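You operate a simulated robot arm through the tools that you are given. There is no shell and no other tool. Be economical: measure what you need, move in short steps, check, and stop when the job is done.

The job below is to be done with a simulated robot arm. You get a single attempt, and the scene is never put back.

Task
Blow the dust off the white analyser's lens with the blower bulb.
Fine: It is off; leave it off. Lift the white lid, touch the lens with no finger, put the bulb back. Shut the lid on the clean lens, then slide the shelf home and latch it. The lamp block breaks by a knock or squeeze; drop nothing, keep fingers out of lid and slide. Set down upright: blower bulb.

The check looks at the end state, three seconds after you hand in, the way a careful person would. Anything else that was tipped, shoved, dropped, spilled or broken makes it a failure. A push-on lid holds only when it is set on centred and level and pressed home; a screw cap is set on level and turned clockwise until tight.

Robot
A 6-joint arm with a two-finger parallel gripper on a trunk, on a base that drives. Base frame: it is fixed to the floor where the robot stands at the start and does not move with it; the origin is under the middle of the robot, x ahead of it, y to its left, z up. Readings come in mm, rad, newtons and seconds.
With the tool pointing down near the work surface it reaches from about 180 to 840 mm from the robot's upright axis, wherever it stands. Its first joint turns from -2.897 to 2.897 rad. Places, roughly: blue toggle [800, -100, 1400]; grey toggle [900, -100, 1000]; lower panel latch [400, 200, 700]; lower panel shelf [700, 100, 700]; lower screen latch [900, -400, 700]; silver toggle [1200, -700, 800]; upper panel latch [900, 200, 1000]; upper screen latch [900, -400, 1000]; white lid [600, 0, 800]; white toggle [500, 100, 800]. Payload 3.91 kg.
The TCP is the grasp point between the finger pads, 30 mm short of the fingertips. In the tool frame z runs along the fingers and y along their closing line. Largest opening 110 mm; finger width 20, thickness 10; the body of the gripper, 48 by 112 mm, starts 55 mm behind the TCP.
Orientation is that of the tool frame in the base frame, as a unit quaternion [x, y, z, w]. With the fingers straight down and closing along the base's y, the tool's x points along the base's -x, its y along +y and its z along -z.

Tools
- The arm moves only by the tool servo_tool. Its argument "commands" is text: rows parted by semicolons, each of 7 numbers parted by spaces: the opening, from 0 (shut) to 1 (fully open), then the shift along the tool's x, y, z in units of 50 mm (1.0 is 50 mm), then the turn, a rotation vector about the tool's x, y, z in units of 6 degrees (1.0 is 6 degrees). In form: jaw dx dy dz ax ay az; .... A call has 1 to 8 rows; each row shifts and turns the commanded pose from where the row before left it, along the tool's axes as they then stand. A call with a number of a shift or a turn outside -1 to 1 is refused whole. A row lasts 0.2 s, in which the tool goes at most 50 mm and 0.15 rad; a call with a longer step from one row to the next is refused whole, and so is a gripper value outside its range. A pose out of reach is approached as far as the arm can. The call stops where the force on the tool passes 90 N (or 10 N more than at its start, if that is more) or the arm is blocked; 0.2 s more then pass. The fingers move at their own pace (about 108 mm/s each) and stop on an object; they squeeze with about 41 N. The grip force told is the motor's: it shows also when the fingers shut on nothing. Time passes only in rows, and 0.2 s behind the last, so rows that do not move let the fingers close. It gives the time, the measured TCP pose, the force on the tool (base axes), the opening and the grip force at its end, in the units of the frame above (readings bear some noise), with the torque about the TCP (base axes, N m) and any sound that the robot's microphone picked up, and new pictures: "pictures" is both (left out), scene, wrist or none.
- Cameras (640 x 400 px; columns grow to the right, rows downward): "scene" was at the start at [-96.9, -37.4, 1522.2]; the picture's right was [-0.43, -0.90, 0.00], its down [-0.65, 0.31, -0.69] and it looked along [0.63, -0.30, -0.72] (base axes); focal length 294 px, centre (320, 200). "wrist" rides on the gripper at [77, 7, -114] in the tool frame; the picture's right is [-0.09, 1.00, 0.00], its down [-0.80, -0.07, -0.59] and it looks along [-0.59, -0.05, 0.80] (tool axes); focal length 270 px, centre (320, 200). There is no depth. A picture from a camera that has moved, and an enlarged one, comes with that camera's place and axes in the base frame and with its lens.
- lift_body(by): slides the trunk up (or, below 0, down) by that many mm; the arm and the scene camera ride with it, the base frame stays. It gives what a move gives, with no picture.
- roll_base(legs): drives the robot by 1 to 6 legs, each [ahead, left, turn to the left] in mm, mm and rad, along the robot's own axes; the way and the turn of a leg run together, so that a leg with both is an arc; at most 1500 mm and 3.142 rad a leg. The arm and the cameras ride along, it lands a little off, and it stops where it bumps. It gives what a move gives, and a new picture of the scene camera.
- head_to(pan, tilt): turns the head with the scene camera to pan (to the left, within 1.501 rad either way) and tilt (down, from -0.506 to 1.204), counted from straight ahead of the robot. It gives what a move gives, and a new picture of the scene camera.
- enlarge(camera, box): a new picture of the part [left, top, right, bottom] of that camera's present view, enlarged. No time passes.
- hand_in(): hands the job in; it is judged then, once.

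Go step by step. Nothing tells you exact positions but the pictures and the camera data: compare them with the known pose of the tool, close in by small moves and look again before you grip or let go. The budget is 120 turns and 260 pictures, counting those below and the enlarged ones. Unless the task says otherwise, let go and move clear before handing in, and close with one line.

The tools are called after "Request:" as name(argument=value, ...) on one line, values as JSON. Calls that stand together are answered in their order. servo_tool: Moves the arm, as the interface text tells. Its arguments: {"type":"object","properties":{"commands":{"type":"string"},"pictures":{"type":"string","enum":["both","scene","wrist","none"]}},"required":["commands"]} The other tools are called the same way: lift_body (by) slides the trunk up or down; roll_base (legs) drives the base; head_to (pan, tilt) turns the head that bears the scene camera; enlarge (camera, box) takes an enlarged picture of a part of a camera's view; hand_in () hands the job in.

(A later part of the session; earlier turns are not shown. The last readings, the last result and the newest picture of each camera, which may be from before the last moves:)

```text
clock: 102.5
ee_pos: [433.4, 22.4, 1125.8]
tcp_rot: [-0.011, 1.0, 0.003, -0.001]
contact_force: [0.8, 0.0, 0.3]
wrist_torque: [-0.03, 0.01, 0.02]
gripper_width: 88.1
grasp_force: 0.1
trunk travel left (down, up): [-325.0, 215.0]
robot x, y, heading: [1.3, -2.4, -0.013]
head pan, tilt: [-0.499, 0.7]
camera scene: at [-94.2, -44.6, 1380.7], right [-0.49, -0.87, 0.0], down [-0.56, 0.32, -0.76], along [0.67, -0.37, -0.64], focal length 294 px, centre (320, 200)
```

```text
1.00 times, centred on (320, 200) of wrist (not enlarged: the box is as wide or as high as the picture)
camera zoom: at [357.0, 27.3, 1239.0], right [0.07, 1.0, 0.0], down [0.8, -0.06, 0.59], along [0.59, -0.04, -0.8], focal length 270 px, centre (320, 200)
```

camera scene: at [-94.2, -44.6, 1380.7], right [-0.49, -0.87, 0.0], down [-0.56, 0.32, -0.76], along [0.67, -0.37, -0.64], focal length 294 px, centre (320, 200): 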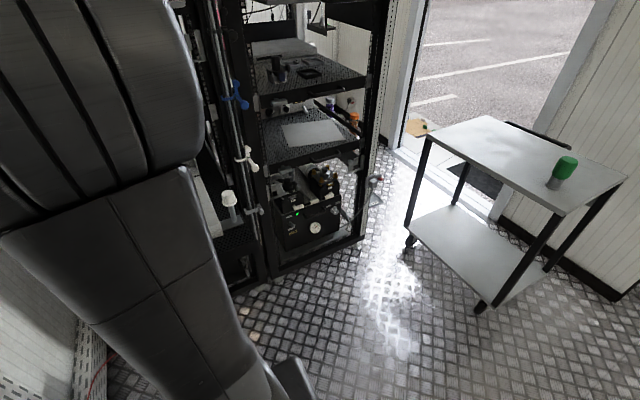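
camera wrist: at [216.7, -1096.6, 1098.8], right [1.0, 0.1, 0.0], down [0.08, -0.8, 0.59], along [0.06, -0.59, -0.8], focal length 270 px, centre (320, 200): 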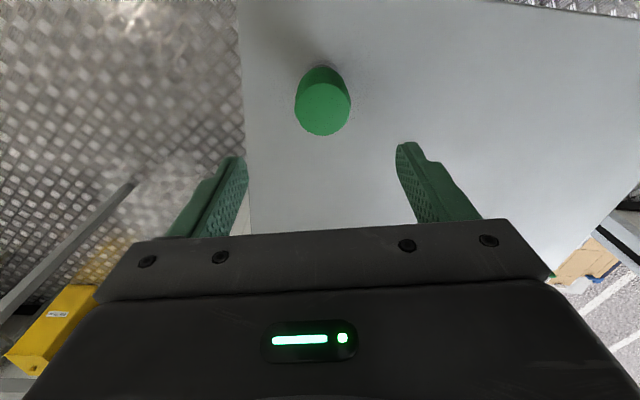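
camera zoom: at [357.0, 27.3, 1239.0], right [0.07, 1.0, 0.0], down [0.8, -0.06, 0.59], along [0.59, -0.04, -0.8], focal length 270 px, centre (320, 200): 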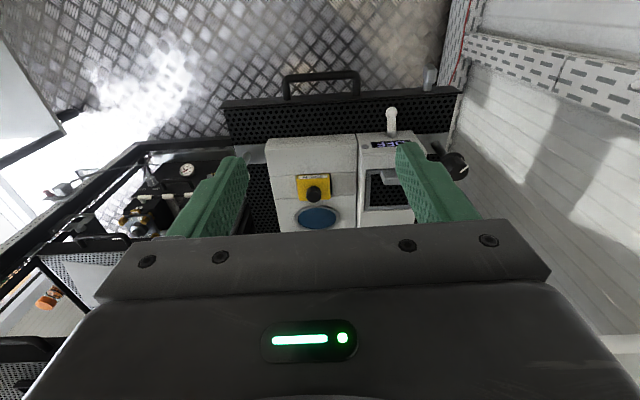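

Now I look at the open lid by tilting the wrist camera up.

Request:
servo_tool(commands="0.8 0.5 0 0 0 -1 0; 0.8 0.5 0 0 0 -1 0; 0.8 0.5 0 0 0 -1 0; 0.8 0 0 0 0 -1 0; 0.8 0 0 0 0 -1 0; 0.8 0 0 0 0 0 0", pictures="wrist")

Request:
enlarge(camera="wrist", box=[180, 40, 500, 240])

```text
clock: 103.9
ee_pos: [360.3, 21.8, 1114.5]
tcp_rot: [-0.01, 0.966, 0.004, 0.257]
contact_force: [0.1, -0.1, -0.2]
wrist_torque: [0.0, -0.01, -0.01]
gripper_width: 88.1
grasp_force: 0.0
trunk travel left (down, up): [-325.0, 215.0]
robot x, y, heading: [3.6, -4.2, -0.015]
head pan, tilt: [-0.499, 0.7]
camera wrist: at [238.1, 26.0, 1176.2], right [0.05, 1.0, 0.05], down [0.4, -0.06, 0.91], along [0.91, -0.03, -0.4], focal length 270 px, centre (320, 200)
```

wrist: 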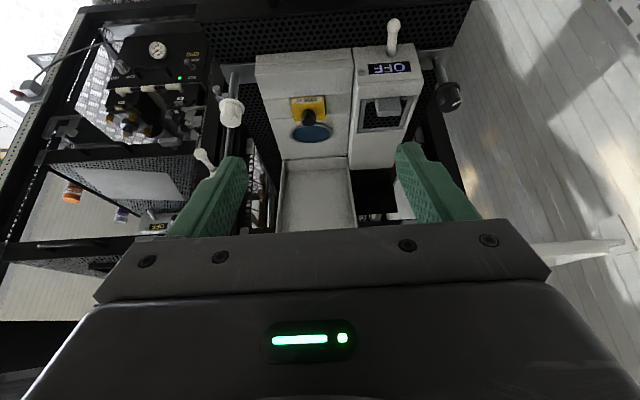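

```text
2.00 times, centred on (340, 140) of wrist
camera zoom: at [238.1, 26.0, 1176.2], right [0.05, 1.0, 0.05], down [0.4, -0.06, 0.91], along [0.91, -0.03, -0.4], focal length 541 px, centre (280, 320)
```

zoom: 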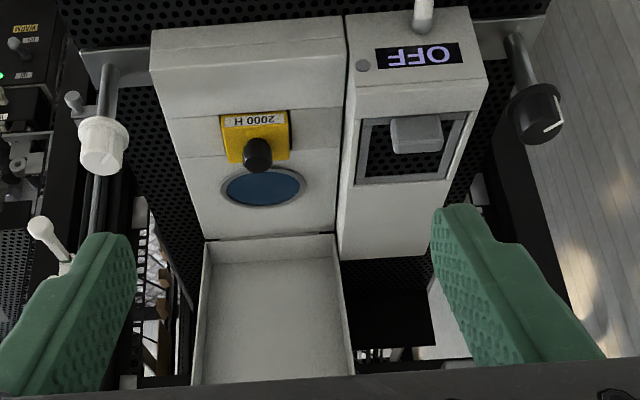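

The lid stands upright, lens clean. I turn the tool 90° again (closing fore-aft, 21° tilt) to re-grip the lid handle.

Request:
servo_tool(commands="0.5 -0.8 0 0 0 0.75 1; 0.5 -0.8 0 0 0 0.7 1; 0.5 -0.4 0 0 0 0 1; 0.5 0 0 0 0 0 1; 0.5 0 0 0 0 0 1; 0.5 0 0 0 0 0 1; 0.5 0 0 0 0 0 1; 0.5 0 0 0 0 0 1", pictures="none")

Request:
servo_tool(commands="0.3 0 0 0 0 0 1; 0.3 0 0 0 0 0 1; 0.3 0 0 0 0 0 1; 0.3 0 0 0 0 0 1; 0.3 0 0 0 0 0 1; 0.3 0 0 0 0 0 1; 0.3 0 0 0 0 0 0.7; 0.3 0 0 0 0 0 0", pictures="wrist")

```text
clock: 105.7
ee_pos: [448.8, 13.7, 1159.5]
tcp_rot: [0.39, 0.902, 0.086, 0.164]
contact_force: [-0.2, -0.1, 1.0]
wrist_torque: [0.02, 0.0, 0.01]
gripper_width: 55.0
grasp_force: 0.0
trunk travel left (down, up): [-325.0, 215.0]
robot x, y, heading: [0.4, 1.0, -0.015]
head pan, tilt: [-0.499, 0.7]
```

```text
clock: 107.5
ee_pos: [448.9, 14.6, 1161.9]
tcp_rot: [0.675, 0.714, 0.136, 0.124]
contact_force: [-0.6, -0.1, -0.6]
wrist_torque: [0.03, -0.03, 0.04]
gripper_width: 33.1
grasp_force: 0.0
trunk travel left (down, up): [-325.0, 215.0]
robot x, y, heading: [-0.4, -5.1, -0.008]
head pan, tilt: [-0.499, 0.7]
camera wrist: at [409.3, 89.0, 1270.5], right [0.93, -0.04, 0.36], down [-0.24, -0.82, 0.52], along [0.28, -0.57, -0.77], focal length 270 px, centre (320, 200)
```

wrist: 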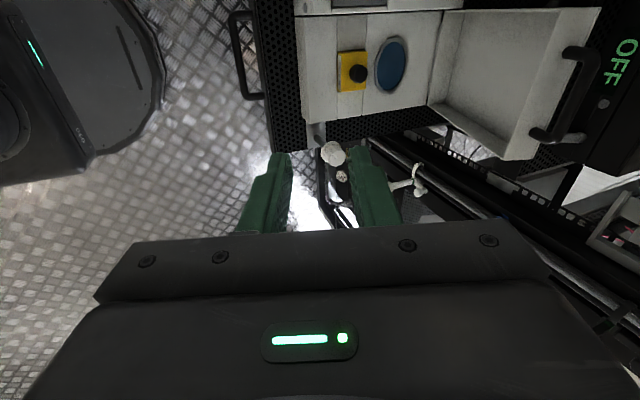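

Request:
servo_tool(commands="0.3 0 0 0 0 0 0.5; 0.25 -0.06 0.794 0.335 0 0 0; 0.25 -0.06 0.794 0.335 0 0 0; 0.25 -0.06 0.794 0.335 0 0 0; 0.25 -0.06 0.794 0.335 0 0 0; 0.25 -0.06 0.794 0.335 0 0 0; 0.25 0 0.794 0.335 0 0 0; 0.25 0 0.794 0.335 0 0 0", pictures="wrist")

Request:
enlarge(camera="wrist", box=[220, 40, 420, 240])

```text
clock: 109.3
ee_pos: [750.1, 2.4, 1150.6]
tcp_rot: [0.694, 0.696, 0.14, 0.12]
contact_force: [0.2, 0.4, 0.4]
wrist_torque: [0.03, 0.0, 0.0]
gripper_width: 27.7
grasp_force: 0.0
trunk travel left (down, up): [-325.0, 215.0]
robot x, y, heading: [2.5, -1.1, -0.013]
head pan, tilt: [-0.499, 0.7]
camera wrist: at [715.4, 76.0, 1261.6], right [0.93, -0.09, 0.36], down [-0.27, -0.82, 0.51], along [0.25, -0.57, -0.78], focal length 270 px, centre (320, 200)
```

wrist: 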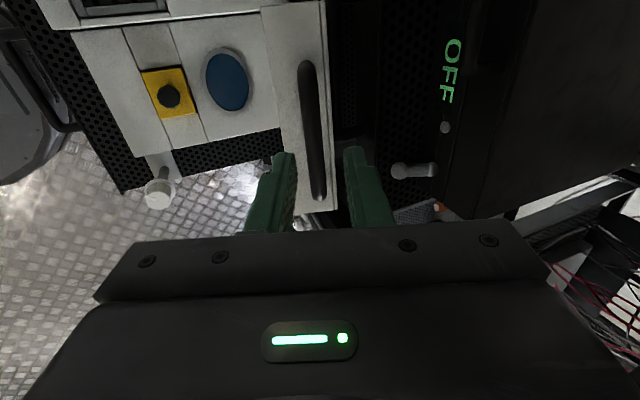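

```text
2.00 times, centred on (320, 140) of wrist
camera zoom: at [715.4, 76.0, 1261.6], right [0.93, -0.09, 0.36], down [-0.27, -0.82, 0.51], along [0.25, -0.57, -0.78], focal length 541 px, centre (320, 320)
```

zoom: 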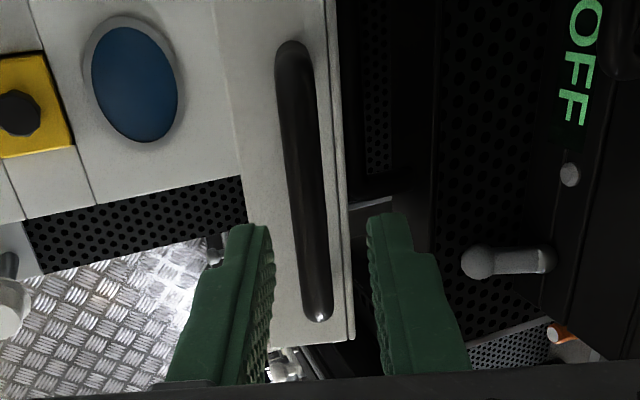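

Request:
servo_tool(commands="0.25 0 -0.11 0 0 0 0; 0.25 0 0 0.4 0 0 0; 0.25 0 0 0.4 0 0 0; 0.25 0 0 0.2 0 0 0; 0.25 0 0 0 0 0 0", pictures="wrist")

Request:
enlarge(camera="wrist", box=[220, 40, 420, 240])

```text
clock: 110.5
ee_pos: [762.2, 3.7, 1104.1]
tcp_rot: [0.694, 0.696, 0.14, 0.121]
contact_force: [0.1, 0.8, 0.1]
wrist_torque: [0.04, 0.01, -0.03]
gripper_width: 27.7
grasp_force: 0.0
trunk travel left (down, up): [-325.0, 215.0]
robot x, y, heading: [4.0, -2.4, -0.013]
head pan, tilt: [-0.499, 0.7]
camera wrist: at [726.7, 78.4, 1214.5], right [0.93, -0.09, 0.36], down [-0.27, -0.82, 0.51], along [0.25, -0.57, -0.78], focal length 270 px, centre (320, 200)
```

wrist: 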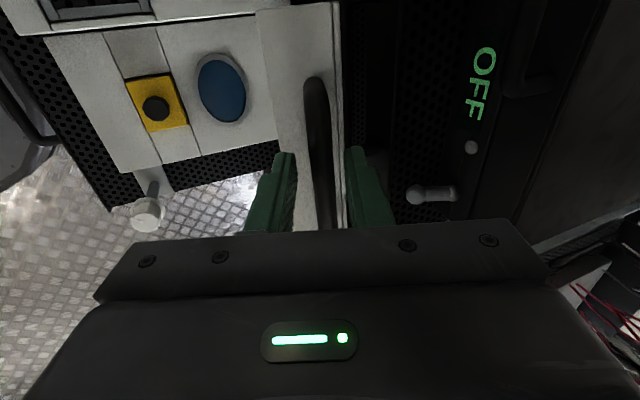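

```text
2.00 times, centred on (320, 140) of wrist
camera zoom: at [726.7, 78.4, 1214.5], right [0.93, -0.09, 0.36], down [-0.27, -0.82, 0.51], along [0.25, -0.57, -0.78], focal length 541 px, centre (320, 320)
```

zoom: 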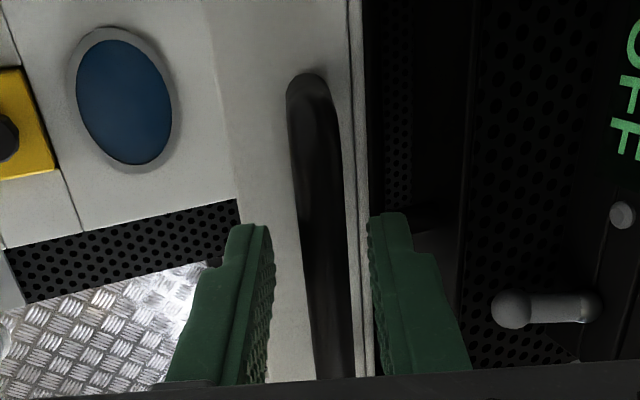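

Request:
servo_tool(commands="0.18 0 0 0 0 0 0; 0.1 0 0 0 0 0 0; 0 0 0 0 0 0 0; 0 0 0 0 0 0 0", pictures="wrist")

```text
clock: 111.5
ee_pos: [762.4, 3.7, 1103.2]
tcp_rot: [0.693, 0.696, 0.14, 0.122]
contact_force: [0.0, -0.4, -0.4]
wrist_torque: [0.08, 0.0, -0.1]
gripper_width: 12.2
grasp_force: 44.9
trunk travel left (down, up): [-325.0, 215.0]
robot x, y, heading: [1.0, -3.0, -0.008]
head pan, tilt: [-0.499, 0.7]
camera wrist: at [726.7, 78.4, 1214.6], right [0.93, -0.09, 0.36], down [-0.27, -0.82, 0.51], along [0.25, -0.57, -0.78], focal length 270 px, centre (320, 200)
```

wrist: 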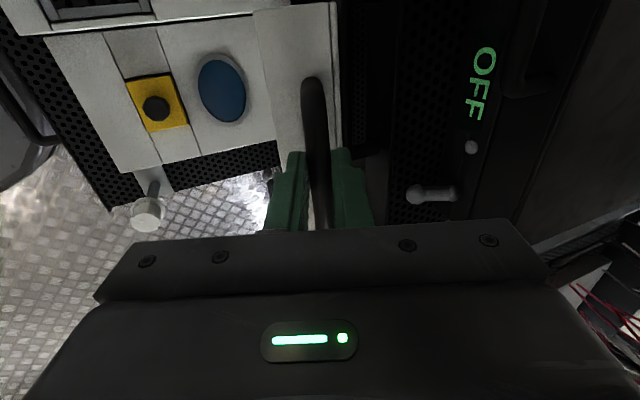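

The bar is near the fingertips; I reopen, go 9 mm deeper and re-grip for a safer hold.

Request:
servo_tool(commands="0.2 0 0 0 0 0 0; 0.22 0 0 0 0 0 0; 0.22 0 0 0.18 0 0 0; 0.1 0 0 0 0 0 0; 0 0 0 0 0 0 0; 0 0 0 0 0 0 0", pictures="none")

```text
clock: 112.9
ee_pos: [765.7, 4.6, 1095.6]
tcp_rot: [0.694, 0.696, 0.14, 0.121]
contact_force: [0.3, 0.1, 0.1]
wrist_torque: [-0.02, 0.03, -0.16]
gripper_width: 12.6
grasp_force: 45.2
trunk travel left (down, up): [-325.0, 215.0]
robot x, y, heading: [0.5, -1.1, -0.012]
head pan, tilt: [-0.499, 0.7]
```

Now I swing the lid down along the arc, watching forces.

Request:
servo_tool(commands="0 0 -0.483 -0.054 0 0 0; 0 0 -0.483 -0.054 0 0 0; 0 0 -0.485 0.031 0 0 0; 0 0 -0.485 0.031 0 0 0; 0 0 0 0 0 0 0", pictures="wrist")

```text
clock: 114.1
ee_pos: [677.1, 4.8, 1060.5]
tcp_rot: [0.694, 0.696, 0.14, 0.12]
contact_force: [1.2, 0.6, -6.7]
wrist_torque: [-0.13, 0.06, 0.02]
gripper_width: 12.0
grasp_force: 45.1
trunk travel left (down, up): [-325.0, 215.0]
robot x, y, heading: [3.3, -0.8, -0.013]
head pan, tilt: [-0.499, 0.7]
camera wrist: at [641.4, 78.9, 1172.0], right [0.93, -0.09, 0.36], down [-0.27, -0.82, 0.51], along [0.25, -0.57, -0.78], focal length 270 px, centre (320, 200)
```

wrist: 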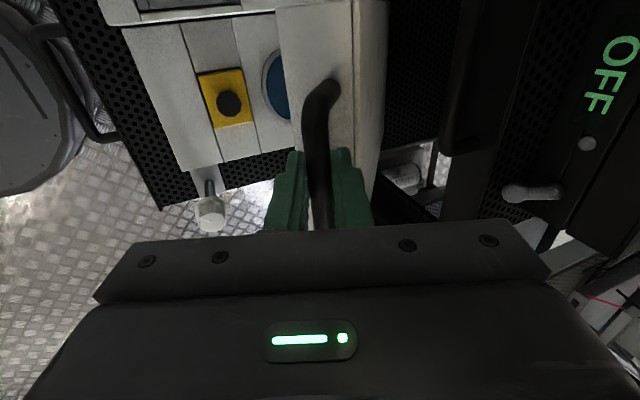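

Request:
servo_tool(commands="0 0 -0.472 0.115 0 0 0; 0 0 -0.472 0.115 0 0 0; 0 0 -0.445 0.195 0 0 0; 0 0 -0.445 0.195 0 0 0; 0 0 -0.404 0.269 0 0 0; 0 0 -0.404 0.269 0 0 0; 0 0 0 0 0 0 0", pictures="wrist")

```text
clock: 115.7
ee_pos: [572.3, 4.7, 958.6]
tcp_rot: [0.694, 0.696, 0.14, 0.12]
contact_force: [-1.2, -3.7, -1.6]
wrist_torque: [-0.43, 0.01, 0.26]
gripper_width: 12.5
grasp_force: 45.0
trunk travel left (down, up): [-325.0, 215.0]
robot x, y, heading: [2.9, -4.4, -0.01]
head pan, tilt: [-0.499, 0.7]
camera wrist: at [537.7, 79.3, 1069.7], right [0.93, -0.09, 0.36], down [-0.27, -0.82, 0.51], along [0.25, -0.57, -0.78], focal length 270 px, centre (320, 200)
```

wrist: 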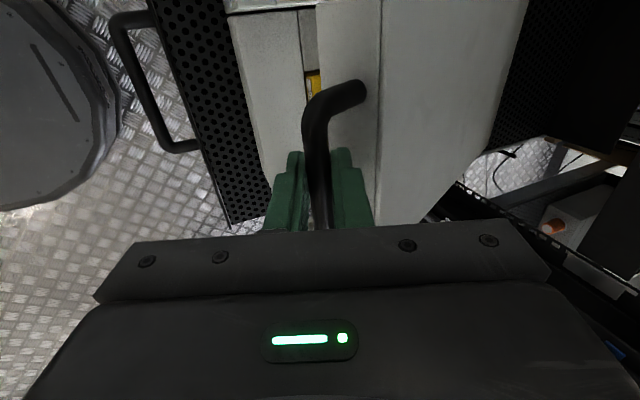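

Request:
servo_tool(commands="0 0 -0.43 0.394 0 0 0; 0 0 -0.43 0.394 0 0 0; 0 0 -0.29 0.39 0 0 0; 0 0 -0.29 0.39 0 0 0; 0 0 0 0 0 0 0", pictures="wrist")

```text
clock: 116.9
ee_pos: [537.0, 6.0, 860.0]
tcp_rot: [0.694, 0.695, 0.14, 0.12]
contact_force: [-1.2, -19.6, -2.0]
wrist_torque: [-0.76, 0.07, 0.28]
gripper_width: 12.2
grasp_force: 44.8
trunk travel left (down, up): [-325.0, 215.0]
robot x, y, heading: [-0.4, -4.4, -0.014]
head pan, tilt: [-0.499, 0.7]
camera wrist: at [501.3, 79.8, 970.8], right [0.93, -0.09, 0.36], down [-0.28, -0.82, 0.51], along [0.25, -0.57, -0.78], focal length 270 px, centre (320, 200)
```

wrist: 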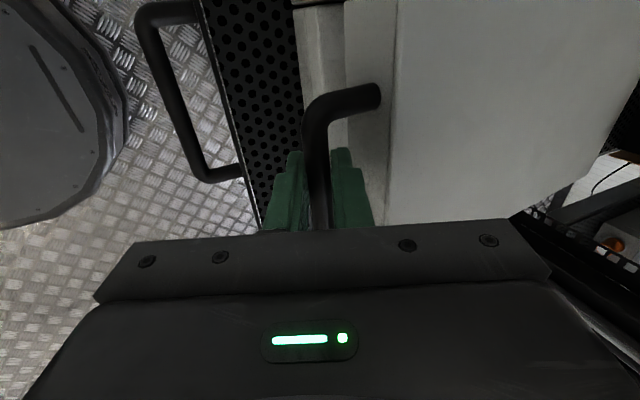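

Request:
servo_tool(commands="0 -0.08 -0.06 0.1 0 0 0; 0 -0.02 -0.06 0.1 0 0 0; 0 0 -0.06 0.1 0 0 0; 0 0 0 0 0 0 0", pictures="none")

```text
clock: 117.9
ee_pos: [532.5, 5.6, 843.0]
tcp_rot: [0.693, 0.697, 0.14, 0.121]
contact_force: [3.6, 18.9, -0.8]
wrist_torque: [0.99, -0.06, 0.85]
gripper_width: 12.5
grasp_force: 44.8
trunk travel left (down, up): [-325.0, 215.0]
robot x, y, heading: [0.9, -1.7, -0.007]
head pan, tilt: [-0.499, 0.7]
```

Request:
servo_tool(commands="0 0.05 -0.03 0.07 0 0 0; 0 0 -0.02 0.07 0 0 0; 0 0 0 0 0 0 0", pictures="none")

Request:
enlarge(camera="wrist", box=[180, 0, 440, 240])

```text
clock: 118.7
ee_pos: [531.1, 6.1, 835.2]
tcp_rot: [0.694, 0.696, 0.139, 0.12]
contact_force: [-3.4, 8.6, -0.5]
wrist_torque: [-0.69, 0.0, 0.29]
gripper_width: 12.5
grasp_force: 44.7
trunk travel left (down, up): [-325.0, 215.0]
robot x, y, heading: [-1.5, -3.4, -0.009]
head pan, tilt: [-0.499, 0.7]
```

```text
1.67 times, centred on (310, 120) of wrist
camera zoom: at [496.1, 79.9, 946.1], right [0.93, -0.09, 0.36], down [-0.27, -0.82, 0.51], along [0.25, -0.57, -0.78], focal length 450 px, centre (337, 333)
```

zoom: 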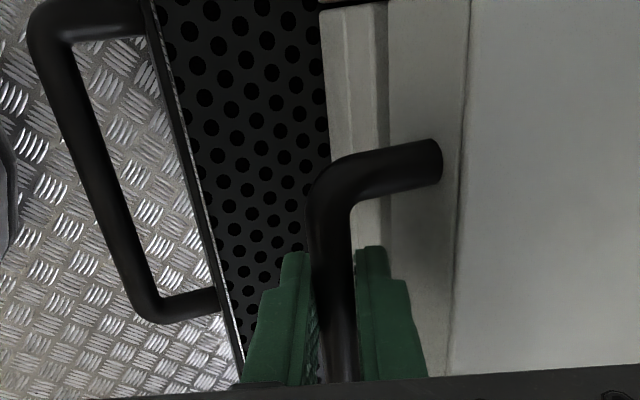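

Request:
servo_tool(commands="0 0 -0.02 0.06 0 0 0; 0 0 -0.02 0.06 0 0 0; 0 0 -0.02 0.06 0 0 0; 0 0 0 0 0 0 0", pictures="none")

```text
clock: 119.7
ee_pos: [533.6, 5.4, 824.3]
tcp_rot: [0.693, 0.697, 0.14, 0.121]
contact_force: [-2.7, 1.0, 0.4]
wrist_torque: [-0.6, -0.03, 0.38]
gripper_width: 12.4
grasp_force: 44.6
trunk travel left (down, up): [-325.0, 215.0]
robot x, y, heading: [1.0, -3.9, -0.013]
head pan, tilt: [-0.499, 0.7]
```

Request:
enlarge(camera="wrist", box=[180, 0, 440, 240])

```text
1.67 times, centred on (310, 120) of wrist
camera zoom: at [497.6, 79.8, 937.0], right [0.93, -0.09, 0.36], down [-0.27, -0.82, 0.51], along [0.25, -0.57, -0.78], focal length 450 px, centre (337, 333)
```

zoom: 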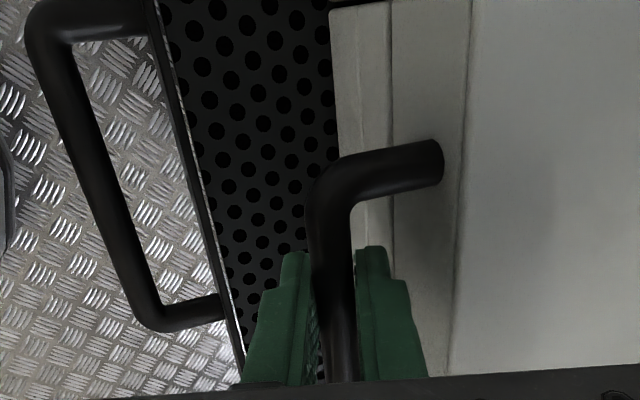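

Request:
servo_tool(commands="0 0 -0.01 0.05 0 0 0; 0 0 -0.01 0.05 0 0 0; 0 0 0 0 0 0 0", pictures="none")

```text
clock: 120.5
ee_pos: [533.6, 5.9, 823.3]
tcp_rot: [0.693, 0.696, 0.142, 0.124]
contact_force: [0.1, -4.6, 27.5]
wrist_torque: [-0.84, -0.14, 0.24]
gripper_width: 12.1
grasp_force: 45.1
trunk travel left (down, up): [-325.0, 215.0]
robot x, y, heading: [1.0, -0.2, -0.009]
head pan, tilt: [-0.499, 0.7]
```

Lid is seated (27 N up). I release and back out along the tool axis.

Request:
servo_tool(commands="0 0 0 -0.03 0 0 0; 0.12 0 0 0 0 0 0; 0.22 0 0 0 0 0 0; 0.22 0 0 -0.2 0 0 0; 0.22 0 0 -0.6 0 0 0; 0.22 0 0 -0.8 0 0 0; 0.22 0 0 -0.8 0 0 0; 0.22 0 0 0 0 0 0", pictures="wrist")

Request:
enlarge(camera="wrist", box=[180, 0, 500, 200])

```text
clock: 122.3
ee_pos: [489.6, 2.7, 933.3]
tcp_rot: [0.693, 0.696, 0.141, 0.121]
contact_force: [0.9, -0.2, 0.1]
wrist_torque: [0.02, -0.04, -0.01]
gripper_width: 24.4
grasp_force: 0.0
trunk travel left (down, up): [-325.0, 215.0]
robot x, y, heading: [3.3, 1.3, -0.012]
head pan, tilt: [-0.499, 0.7]
camera wrist: at [453.4, 76.5, 1044.1], right [0.93, -0.09, 0.36], down [-0.27, -0.82, 0.51], along [0.25, -0.57, -0.78], focal length 270 px, centre (320, 200)
```

wrist: 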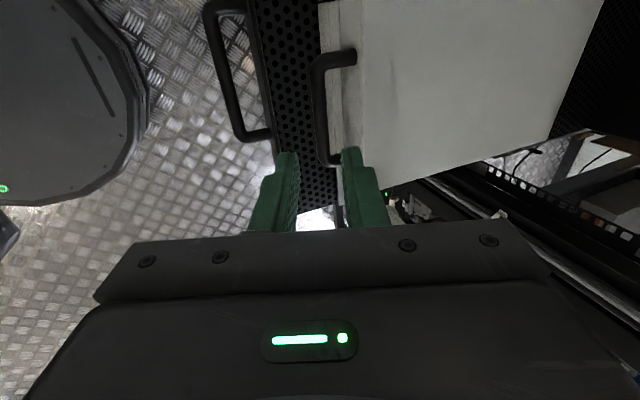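

```text
2.00 times, centred on (340, 100) of wrist
camera zoom: at [453.4, 76.5, 1044.1], right [0.93, -0.09, 0.36], down [-0.27, -0.82, 0.51], along [0.25, -0.57, -0.78], focal length 541 px, centre (280, 400)
```

zoom: 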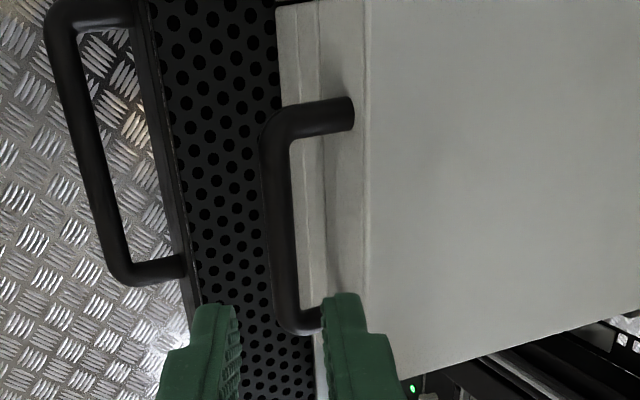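

The lid is shut. Next the shelf and its latch; I turn the wrist back for a frontal look at the latch.

Request:
servo_tool(commands="0.3 0 -0.6 -0.6 0 0 -1; 0.3 0 -0.6 -0.6 0 0 -1; 0.3 0 -0.6 -0.6 0 0 -1; 0.3 0 0 0 0 0 -1; 0.3 0 0 0 0 0 -1; 0.3 0 0 0 0 0 -1; 0.3 0 0 0 0 0 -1; 0.3 0 0 0 0 0 -1", pictures="none")

Request:
servo_tool(commands="0.3 0 0 0 0 0 -1; 0.3 0 0 0 0 0 -1; 0.3 0 0 0 0 0 -1; 0.3 0 0 0 0 0 -1; 0.3 0 0 0 0 0 -1; 0.3 0 0 0 0 0 -1; 0.3 0 0 0 0 0 -1; 0.3 0 0 0 0 0 0", pictures="wrist")

```text
clock: 124.1
ee_pos: [374.0, -9.4, 986.5]
tcp_rot: [0.349, 0.919, 0.079, 0.167]
contact_force: [0.1, -0.4, 0.0]
wrist_torque: [0.0, 0.0, -0.01]
gripper_width: 33.0
grasp_force: 0.0
trunk travel left (down, up): [-325.0, 215.0]
robot x, y, heading: [2.3, -2.5, -0.016]
head pan, tilt: [-0.499, 0.7]
```

```text
clock: 125.9
ee_pos: [372.9, -8.8, 986.5]
tcp_rot: [-0.002, 0.983, 0.013, 0.185]
contact_force: [-0.7, 0.3, -0.3]
wrist_torque: [-0.02, -0.02, 0.02]
gripper_width: 33.0
grasp_force: 0.1
trunk travel left (down, up): [-325.0, 215.0]
robot x, y, heading: [1.2, -3.9, -0.015]
head pan, tilt: [-0.499, 0.7]
camera wrist: at [261.3, -4.2, 1064.3], right [0.07, 1.0, 0.06], down [0.53, -0.09, 0.84], along [0.84, -0.03, -0.54], focal length 270 px, centre (320, 200)
```

wrist: 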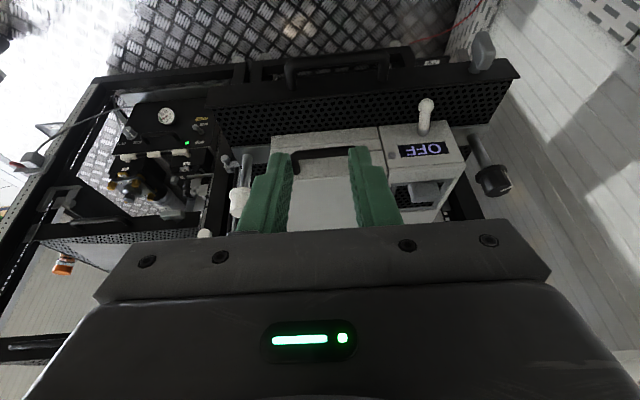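

Request:
enlarge(camera="wrist", box=[380, 10, 560, 130])

Request:
enlarge(camera="wrist", box=[60, 30, 380, 230])

```text
3.33 times, centred on (470, 70) of wrist
camera zoom: at [261.3, -4.2, 1064.3], right [0.07, 1.0, 0.06], down [0.53, -0.09, 0.84], along [0.84, -0.03, -0.54], focal length 901 px, centre (-180, 633)
```

zoom: 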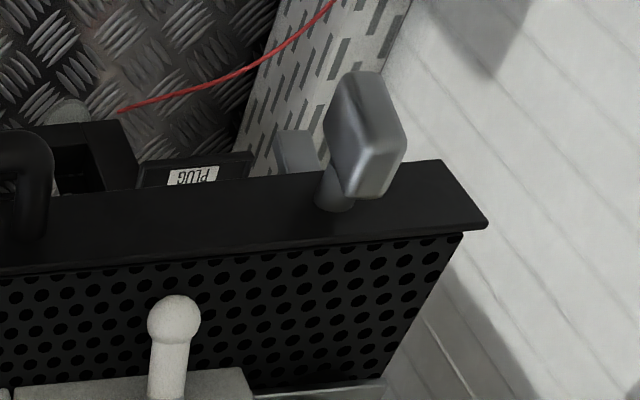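

```text
2.00 times, centred on (220, 130) of wrist
camera zoom: at [261.3, -4.2, 1064.3], right [0.07, 1.0, 0.06], down [0.53, -0.09, 0.84], along [0.84, -0.03, -0.54], focal length 541 px, centre (520, 340)
```

zoom: 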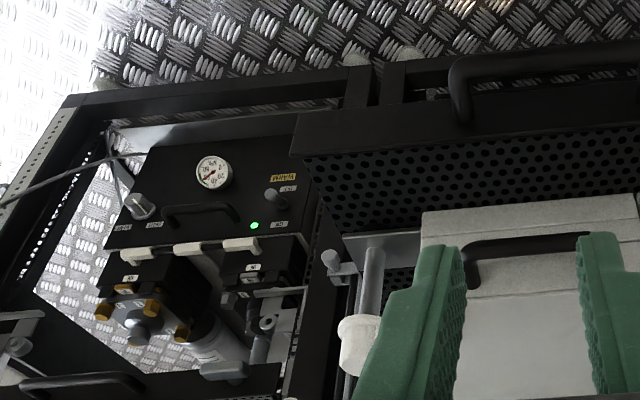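

Request:
enlarge(camera="scene", box=[320, 60, 400, 220])

Request:
enlarge(camera="scene", box=[180, 20, 400, 260])

```text
2.50 times, centred on (360, 140) of scene
camera zoom: at [-94.3, -44.6, 1380.7], right [-0.49, -0.87, 0.0], down [-0.56, 0.32, -0.76], along [0.67, -0.37, -0.64], focal length 736 px, centre (220, 350)
```

zoom: 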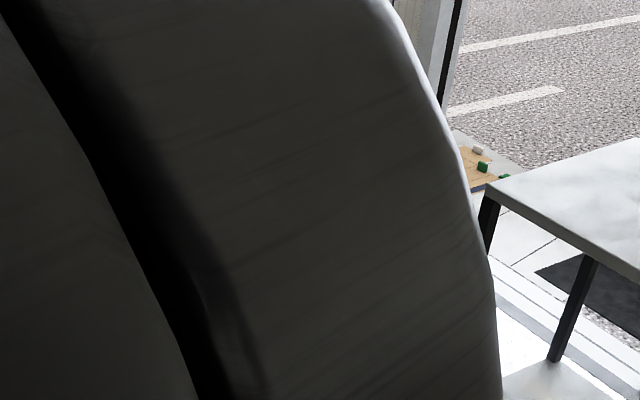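

```text
1.67 times, centred on (290, 140) of scene
camera zoom: at [-94.3, -44.6, 1380.7], right [-0.49, -0.87, 0.0], down [-0.56, 0.32, -0.76], along [0.67, -0.37, -0.64], focal length 491 px, centre (370, 300)
```

zoom: 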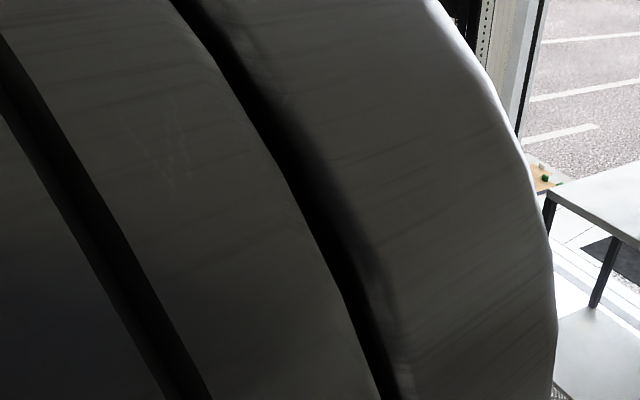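

I need to see a latched neighbour latch for comparison, so I tilt the wrist camera up and shift right.

Request:
servo_tool(commands="0.3 0.3 -0.9 0 0 -1 0; 0.3 0.3 -0.9 0 0 -1 0; 0.3 0 -0.9 0 0 -1 0; 0.3 0 -0.9 0 0 -1 0; 0.3 0 -0.3 0 0 0 0; 0.3 0 0 0 0 0 0", pictures="wrist")

Request:
enlarge(camera="wrist", box=[100, 40, 420, 240])

```text
clock: 127.3
ee_pos: [346.7, -203.2, 969.0]
tcp_rot: [0.0, 0.923, 0.014, 0.385]
contact_force: [0.0, 0.8, -0.1]
wrist_torque: [0.0, 0.0, -0.03]
gripper_width: 33.0
grasp_force: 0.0
trunk travel left (down, up): [-325.0, 215.0]
robot x, y, heading: [1.9, -2.2, -0.007]
head pan, tilt: [-0.499, 0.7]
camera wrist: at [212.0, -198.4, 994.4], right [0.05, 0.99, 0.09], down [0.14, -0.1, 0.99], along [0.99, -0.04, -0.15], focal length 270 px, centre (320, 200)
```

wrist: 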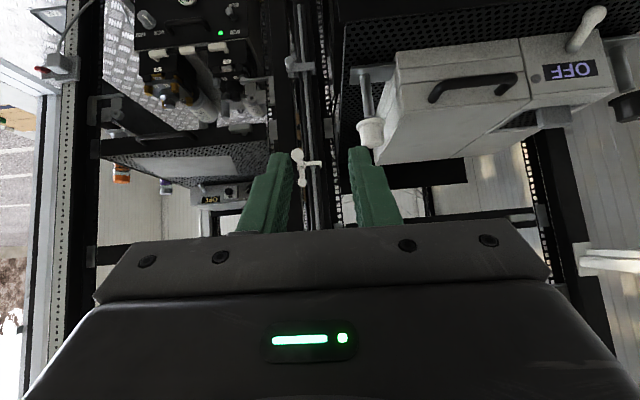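

```text
2.00 times, centred on (260, 140) of wrist
camera zoom: at [212.0, -198.4, 994.4], right [0.05, 0.99, 0.09], down [0.14, -0.1, 0.99], along [0.99, -0.04, -0.15], focal length 541 px, centre (440, 320)
```

zoom: 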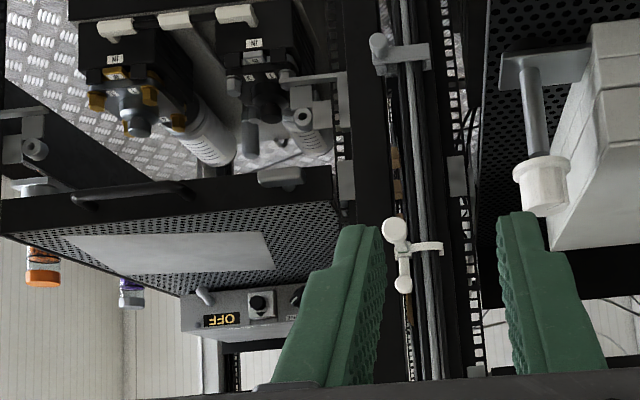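

Neighbouring latched latch handles lie horizontal, ours (near [480, 225, 705]) is vertical. Shelf home is near x≈900, so ~400 mm of travel remains. I'll straighten the tool, lower the trunk, and push the shelf's handle with closed fingers.

Request:
servo_tool(commands="0.1 0 0.9 0 0 1 0; 0 0 0.9 0 0 1 0; 0 0 0.9 0 0 1 0; 0 0 0.9 0 0 1 0; 0 0 0.8 0 0 1 0; 0 0 0 0 0 1 0; 0 0 0 0 0 1 0; 0 0 0 0 0 0.55 0", pictures="none")

Request:
lift_body(by=-150)

Request:
enlarge(camera="wrist", box=[0, 0, 640, 400])

```text
clock: 129.1
ee_pos: [345.7, 16.1, 972.9]
tcp_rot: [-0.004, 1.0, 0.012, -0.001]
contact_force: [0.6, 0.9, 0.0]
wrist_torque: [0.02, 0.01, -0.02]
gripper_width: 0.0
grasp_force: 38.4
trunk travel left (down, up): [-325.0, 215.0]
robot x, y, heading: [-0.9, -0.7, -0.016]
head pan, tilt: [-0.499, 0.7]
```

```text
clock: 130.9
ee_pos: [345.3, 16.9, 824.3]
tcp_rot: [-0.004, 1.0, 0.013, 0.0]
contact_force: [0.2, -0.2, 0.7]
wrist_torque: [0.02, 0.0, -0.01]
gripper_width: 0.0
grasp_force: 37.7
trunk travel left (down, up): [-175.0, 365.0]
robot x, y, heading: [0.5, -3.4, -0.01]
head pan, tilt: [-0.499, 0.7]
```

```text
1.00 times, centred on (320, 200) of wrist (not enlarged: the box is as wide or as high as the picture)
camera zoom: at [269.8, 19.5, 938.7], right [0.08, 1.0, 0.03], down [0.8, -0.08, 0.59], along [0.59, -0.03, -0.81], focal length 270 px, centre (320, 200)
```

zoom: 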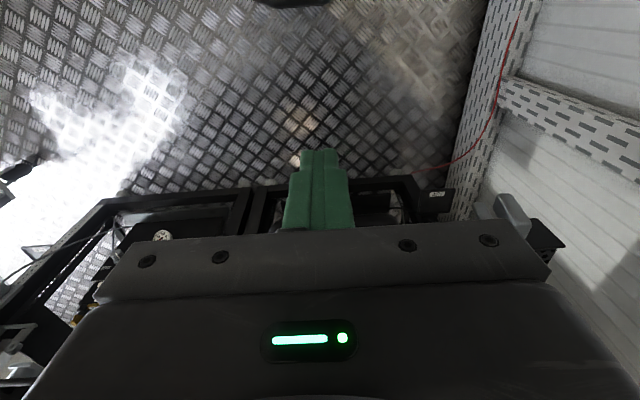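

Request:
servo_tool(commands="0 0 0 0.8 0 0 0; 0 0 0 0.8 0 0 0; 0 0 0 0.75 0 0 0; 0 0 0 0 0 0 0", pictures="wrist")

```text
clock: 131.9
ee_pos: [346.6, 20.8, 706.7]
tcp_rot: [-0.004, 1.0, 0.014, 0.0]
contact_force: [0.4, 0.6, 0.0]
wrist_torque: [-0.01, -0.01, -0.03]
gripper_width: 0.1
grasp_force: 37.9
trunk travel left (down, up): [-175.0, 365.0]
robot x, y, heading: [1.5, -6.9, -0.011]
head pan, tilt: [-0.499, 0.7]
camera wrist: at [269.5, 23.9, 821.5], right [0.08, 1.0, 0.03], down [0.8, -0.08, 0.59], along [0.59, -0.03, -0.81], focal length 270 px, centre (320, 200)
```

wrist: 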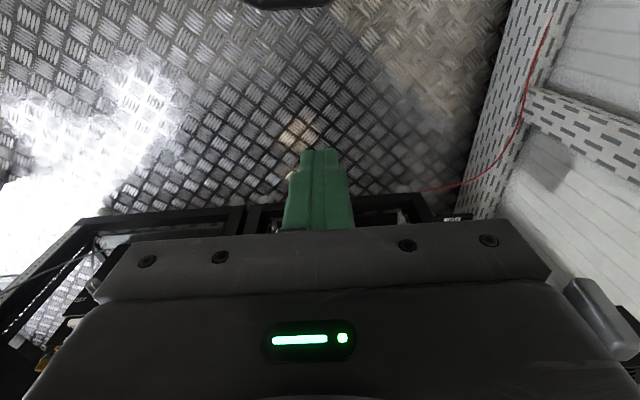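

Request:
servo_tool(commands="0 -0.5 0 0.2 0 0 0; 0 -0.5 0 0 0 0 0; 0 -0.5 0 0 0 0 0; 0 -0.4 0 0 0 0 0; 0 -0.2 0 0 0 0 0; 0 0 0 0 0 0 0", pictures="wrist")

```text
clock: 133.3
ee_pos: [452.2, 21.2, 695.8]
tcp_rot: [-0.004, 1.0, 0.013, 0.001]
contact_force: [-1.0, -0.3, -1.6]
wrist_torque: [-0.03, -0.02, -0.01]
gripper_width: 0.0
grasp_force: 37.6
trunk travel left (down, up): [-175.0, 365.0]
robot x, y, heading: [-0.9, -1.0, -0.013]
head pan, tilt: [-0.499, 0.7]
camera wrist: at [375.7, 25.0, 810.9], right [0.08, 1.0, 0.03], down [0.8, -0.08, 0.59], along [0.59, -0.03, -0.81], focal length 270 px, centre (320, 200)
```

wrist: 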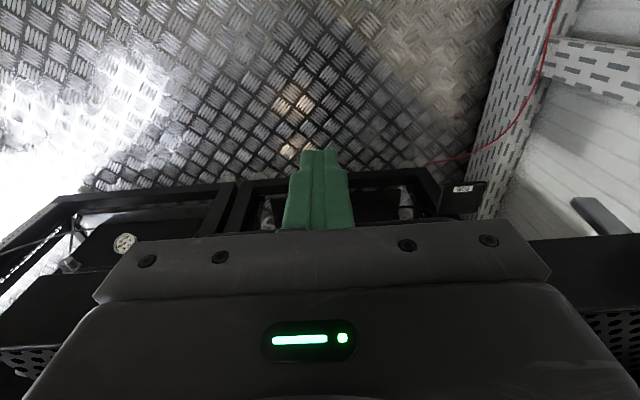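

Request:
servo_tool(commands="0 -0.2 0 0 0 0 0; 0 -0.2 0 0 0 0 0; 0 -0.2 0 0 0 0 0; 0 0 0 0 0 0 0", pictures="wrist")

```text
clock: 134.3
ee_pos: [482.8, 20.9, 694.7]
tcp_rot: [-0.004, 1.0, 0.014, -0.001]
contact_force: [0.2, 0.5, -0.1]
wrist_torque: [-0.03, -0.03, 0.02]
gripper_width: 0.0
grasp_force: 38.0
trunk travel left (down, up): [-175.0, 365.0]
robot x, y, heading: [0.8, -4.7, -0.011]
head pan, tilt: [-0.499, 0.7]
camera wrist: at [405.9, 24.5, 810.2], right [0.08, 1.0, 0.03], down [0.8, -0.08, 0.59], along [0.59, -0.03, -0.81], focal length 270 px, centre (320, 200)
```

wrist: 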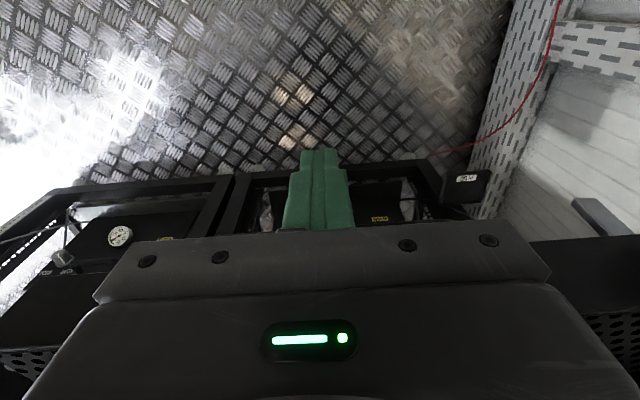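

The latch moves with me, so the shelf is sliding freely. I push on gently.

Request:
servo_tool(commands="0 -0.5 0 0 0 0 0; 0 -0.6 0 0 0 0 0; 0 -0.6 0 0 0 0 0; 0 -0.6 0 0 0 0 0; 0 -0.6 0 0 0 0 0; 0 -0.5 0 0 0 0 0; 0 -0.3 0 0 0 0 0; 0 0 0 0 0 0 0", pictures="wrist")

```text
clock: 136.1
ee_pos: [668.2, 21.3, 695.4]
tcp_rot: [-0.005, 1.0, 0.013, 0.001]
contact_force: [-0.4, -0.3, -0.6]
wrist_torque: [0.0, 0.0, -0.06]
gripper_width: 0.2
grasp_force: 38.0
trunk travel left (down, up): [-175.0, 365.0]
robot x, y, heading: [1.9, -5.7, -0.016]
head pan, tilt: [-0.499, 0.7]
camera wrist: at [591.7, 25.6, 810.8], right [0.08, 1.0, 0.03], down [0.8, -0.08, 0.59], along [0.59, -0.03, -0.81], focal length 270 px, centre (320, 200)
```

wrist: 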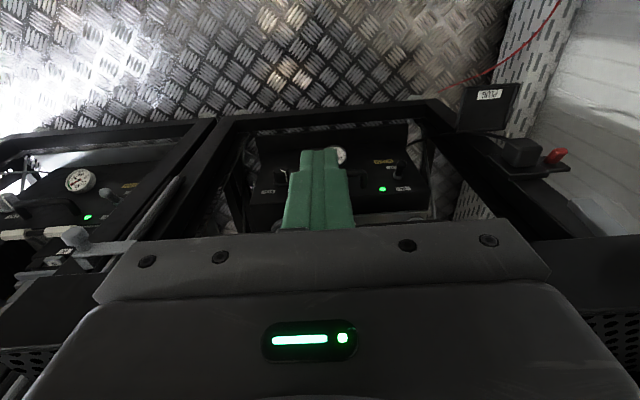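

Request:
enlarge(camera="wrist", box=[440, 80, 640, 400])

Request:
enlarge(camera="wrist", box=[0, 100, 240, 400])

```text
1.25 times, centred on (540, 240) of wrist
camera zoom: at [591.7, 25.6, 810.8], right [0.08, 1.0, 0.03], down [0.8, -0.08, 0.59], along [0.59, -0.03, -0.81], focal length 338 px, centre (45, 150)
```

zoom: 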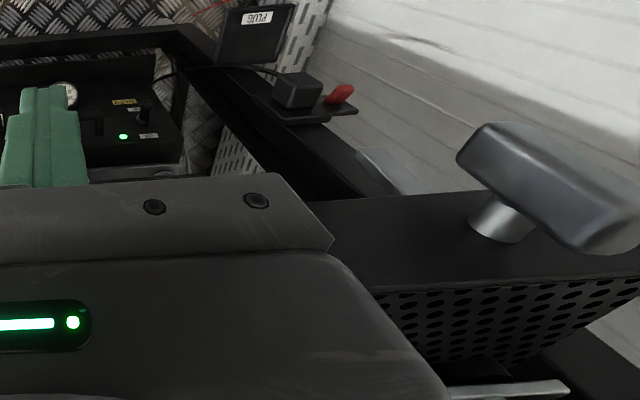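

```text
1.33 times, centred on (120, 250) of wrist
camera zoom: at [591.7, 25.6, 810.8], right [0.08, 1.0, 0.03], down [0.8, -0.08, 0.59], along [0.59, -0.03, -0.81], focal length 360 px, centre (587, 133)
```

zoom: 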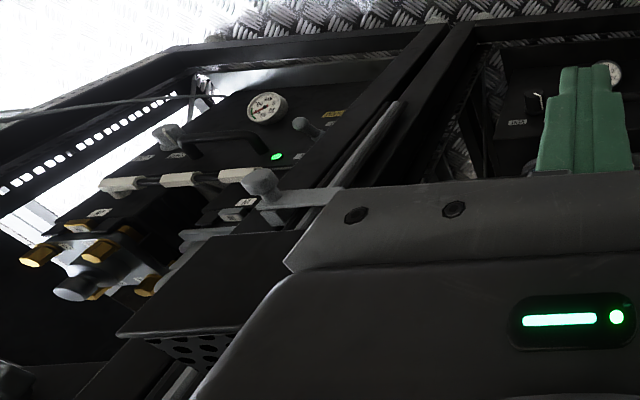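

Shelf still follows. I drive the base 100 mm forward (pushing the shelf along), then continue with the arm.

Request:
roll_base(legs=[[80, 0, 0]])

Request:
servo_tool(commands="0 -0.3 0 0 0 0 0; 0 -0.3 0 0 0 0 0; 0 -0.3 0 0 0 0 0; 0 0 0 0 0 0 0", pictures="wrist")

```text
clock: 137.2
ee_pos: [746.4, 20.2, 696.8]
tcp_rot: [-0.004, 1.0, 0.013, 0.0]
contact_force: [-0.5, -0.4, -0.3]
wrist_torque: [-0.02, 0.0, -0.03]
gripper_width: 0.1
grasp_force: 37.8
trunk travel left (down, up): [-175.0, 365.0]
robot x, y, heading: [80.6, -2.3, -0.011]
head pan, tilt: [-0.499, 0.7]
camera scene: at [-14.0, -45.6, 1230.7], right [-0.49, -0.87, 0.0], down [-0.56, 0.32, -0.76], along [0.67, -0.37, -0.64], focal length 294 px, centre (320, 200)
```

scene: 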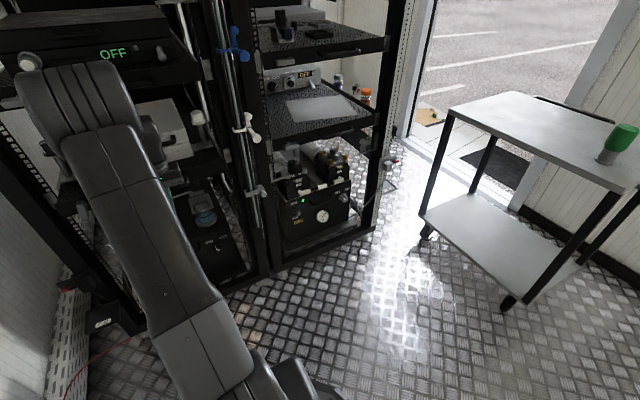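

```text
clock: 138.2
ee_pos: [793.4, 22.0, 696.0]
tcp_rot: [-0.005, 1.0, 0.012, 0.0]
contact_force: [0.0, 0.9, -0.8]
wrist_torque: [0.02, 0.01, -0.01]
gripper_width: 0.0
grasp_force: 37.5
trunk travel left (down, up): [-175.0, 365.0]
robot x, y, heading: [82.8, -3.0, -0.014]
head pan, tilt: [-0.499, 0.7]
camera wrist: at [716.6, 24.5, 810.4], right [0.08, 1.0, 0.03], down [0.8, -0.08, 0.59], along [0.59, -0.03, -0.81], focal length 270 px, centre (320, 200)
```

wrist: 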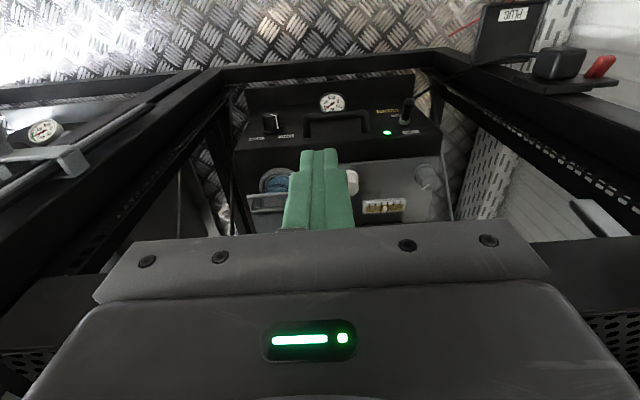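

Request:
enlarge(camera="scene", box=[0, 20, 280, 260])

Request:
head_to(pan=0.1, tilt=0.55)

```text
1.67 times, centred on (140, 140) of scene
camera zoom: at [-13.7, -45.6, 1230.7], right [-0.49, -0.87, 0.0], down [-0.56, 0.32, -0.76], along [0.67, -0.37, -0.64], focal length 491 px, centre (620, 300)
```

zoom: 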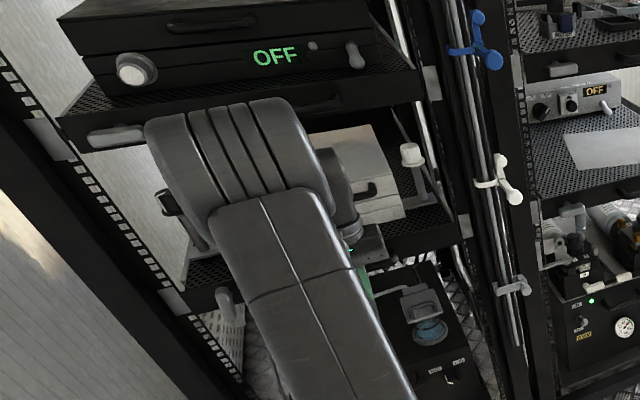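

```text
clock: 139.2
ee_pos: [792.7, 21.0, 695.1]
tcp_rot: [-0.005, 1.0, 0.013, 0.0]
contact_force: [-0.7, -0.9, 0.2]
wrist_torque: [0.01, 0.01, 0.01]
gripper_width: 0.0
grasp_force: 37.8
trunk travel left (down, up): [-175.0, 365.0]
robot x, y, heading: [82.3, -5.8, -0.013]
head pan, tilt: [0.099, 0.55]
camera scene: at [1.5, 3.8, 1243.8], right [0.09, -1.0, 0.0], down [-0.52, -0.04, -0.85], along [0.85, 0.07, -0.52], focal length 294 px, centre (320, 200)
```

scene: 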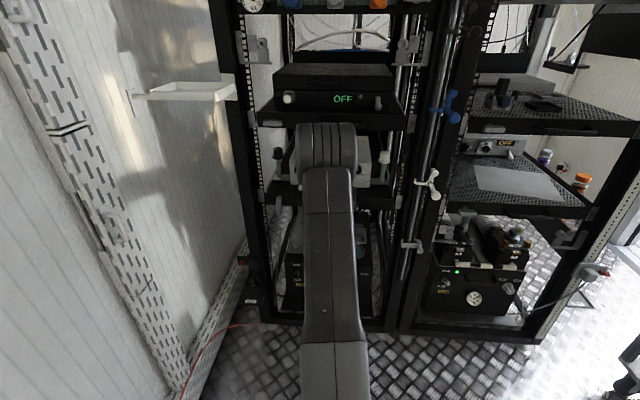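

The shelf is nearly home (about 30–45 mm left), but the wrist is close to the upper shelf. I'll back off and put the tool horizontal (pointing forward), useful both for the last push and for turning the latch.

Request:
servo_tool(commands="0 0.6 0 0 0 0 0; 0 0.8 0 0 0 0 0; 0 0.8 0 -0.4 0 -1 0; 0 0.5 0 -0.4 0 -1 0; 0 0 0 -0.4 0 -1 0; 0 0 0 0 0 -1 0; 0 0 0 0 0 -1 0; 0 0 0 0 0 -1 0", pictures="none")

Request:
servo_tool(commands="0 0 0 0 0 -1 0; 0 0 0 0 0 -1 0; 0 0 0 0 0 -1 0; 0 0 0 0 0 -1 0; 0 0 0 0 0 -1 0; 0 0 0 0 0 -1 0; 0 0 0 0 0 -1 0; 0 0 0 0 0 -1 0", pictures="both")

```text
clock: 140.9
ee_pos: [651.8, 19.5, 753.2]
tcp_rot: [-0.001, 0.951, 0.014, 0.309]
contact_force: [0.5, 0.0, -0.4]
wrist_torque: [0.02, -0.03, 0.0]
gripper_width: 0.0
grasp_force: 37.6
trunk travel left (down, up): [-175.0, 365.0]
robot x, y, heading: [79.7, -1.6, -0.012]
head pan, tilt: [0.099, 0.55]
```

```text
clock: 142.8
ee_pos: [652.4, 17.8, 752.9]
tcp_rot: [0.0, 0.942, 0.013, 0.334]
contact_force: [0.2, -0.2, -0.4]
wrist_torque: [-0.02, -0.01, 0.0]
gripper_width: 0.0
grasp_force: 38.2
out of reach, approached as far as the arm can: row 1, 2, 3, 4, 5, 6, 7, 8
trunk travel left (down, up): [-175.0, 365.0]
robot x, y, heading: [81.6, -1.3, -0.011]
head pan, tilt: [0.099, 0.55]
camera scene: at [1.4, 3.8, 1243.8], right [0.09, -1.0, 0.0], down [-0.52, -0.05, -0.85], along [0.85, 0.07, -0.52], focal length 294 px, centre (320, 200)
camera wrist: at [520.8, 23.4, 793.7], right [0.06, 0.99, 0.08], down [0.25, -0.09, 0.96], along [0.97, -0.04, -0.25], focal length 270 px, centre (320, 200)
```

scene: 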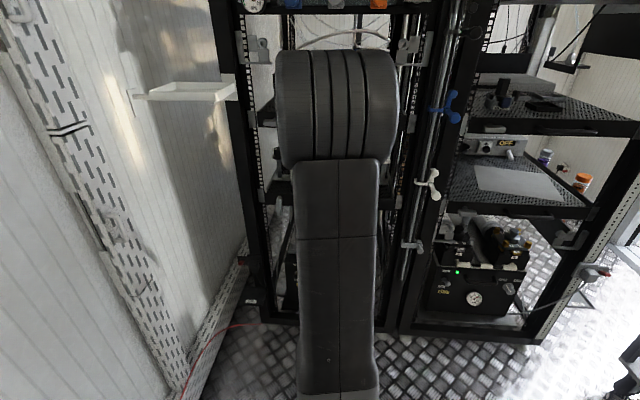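
wrist: 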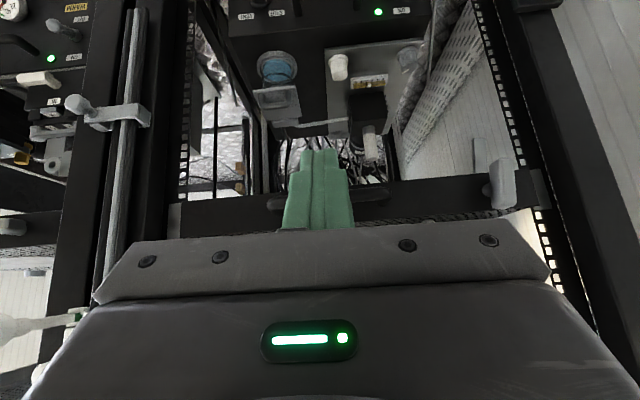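

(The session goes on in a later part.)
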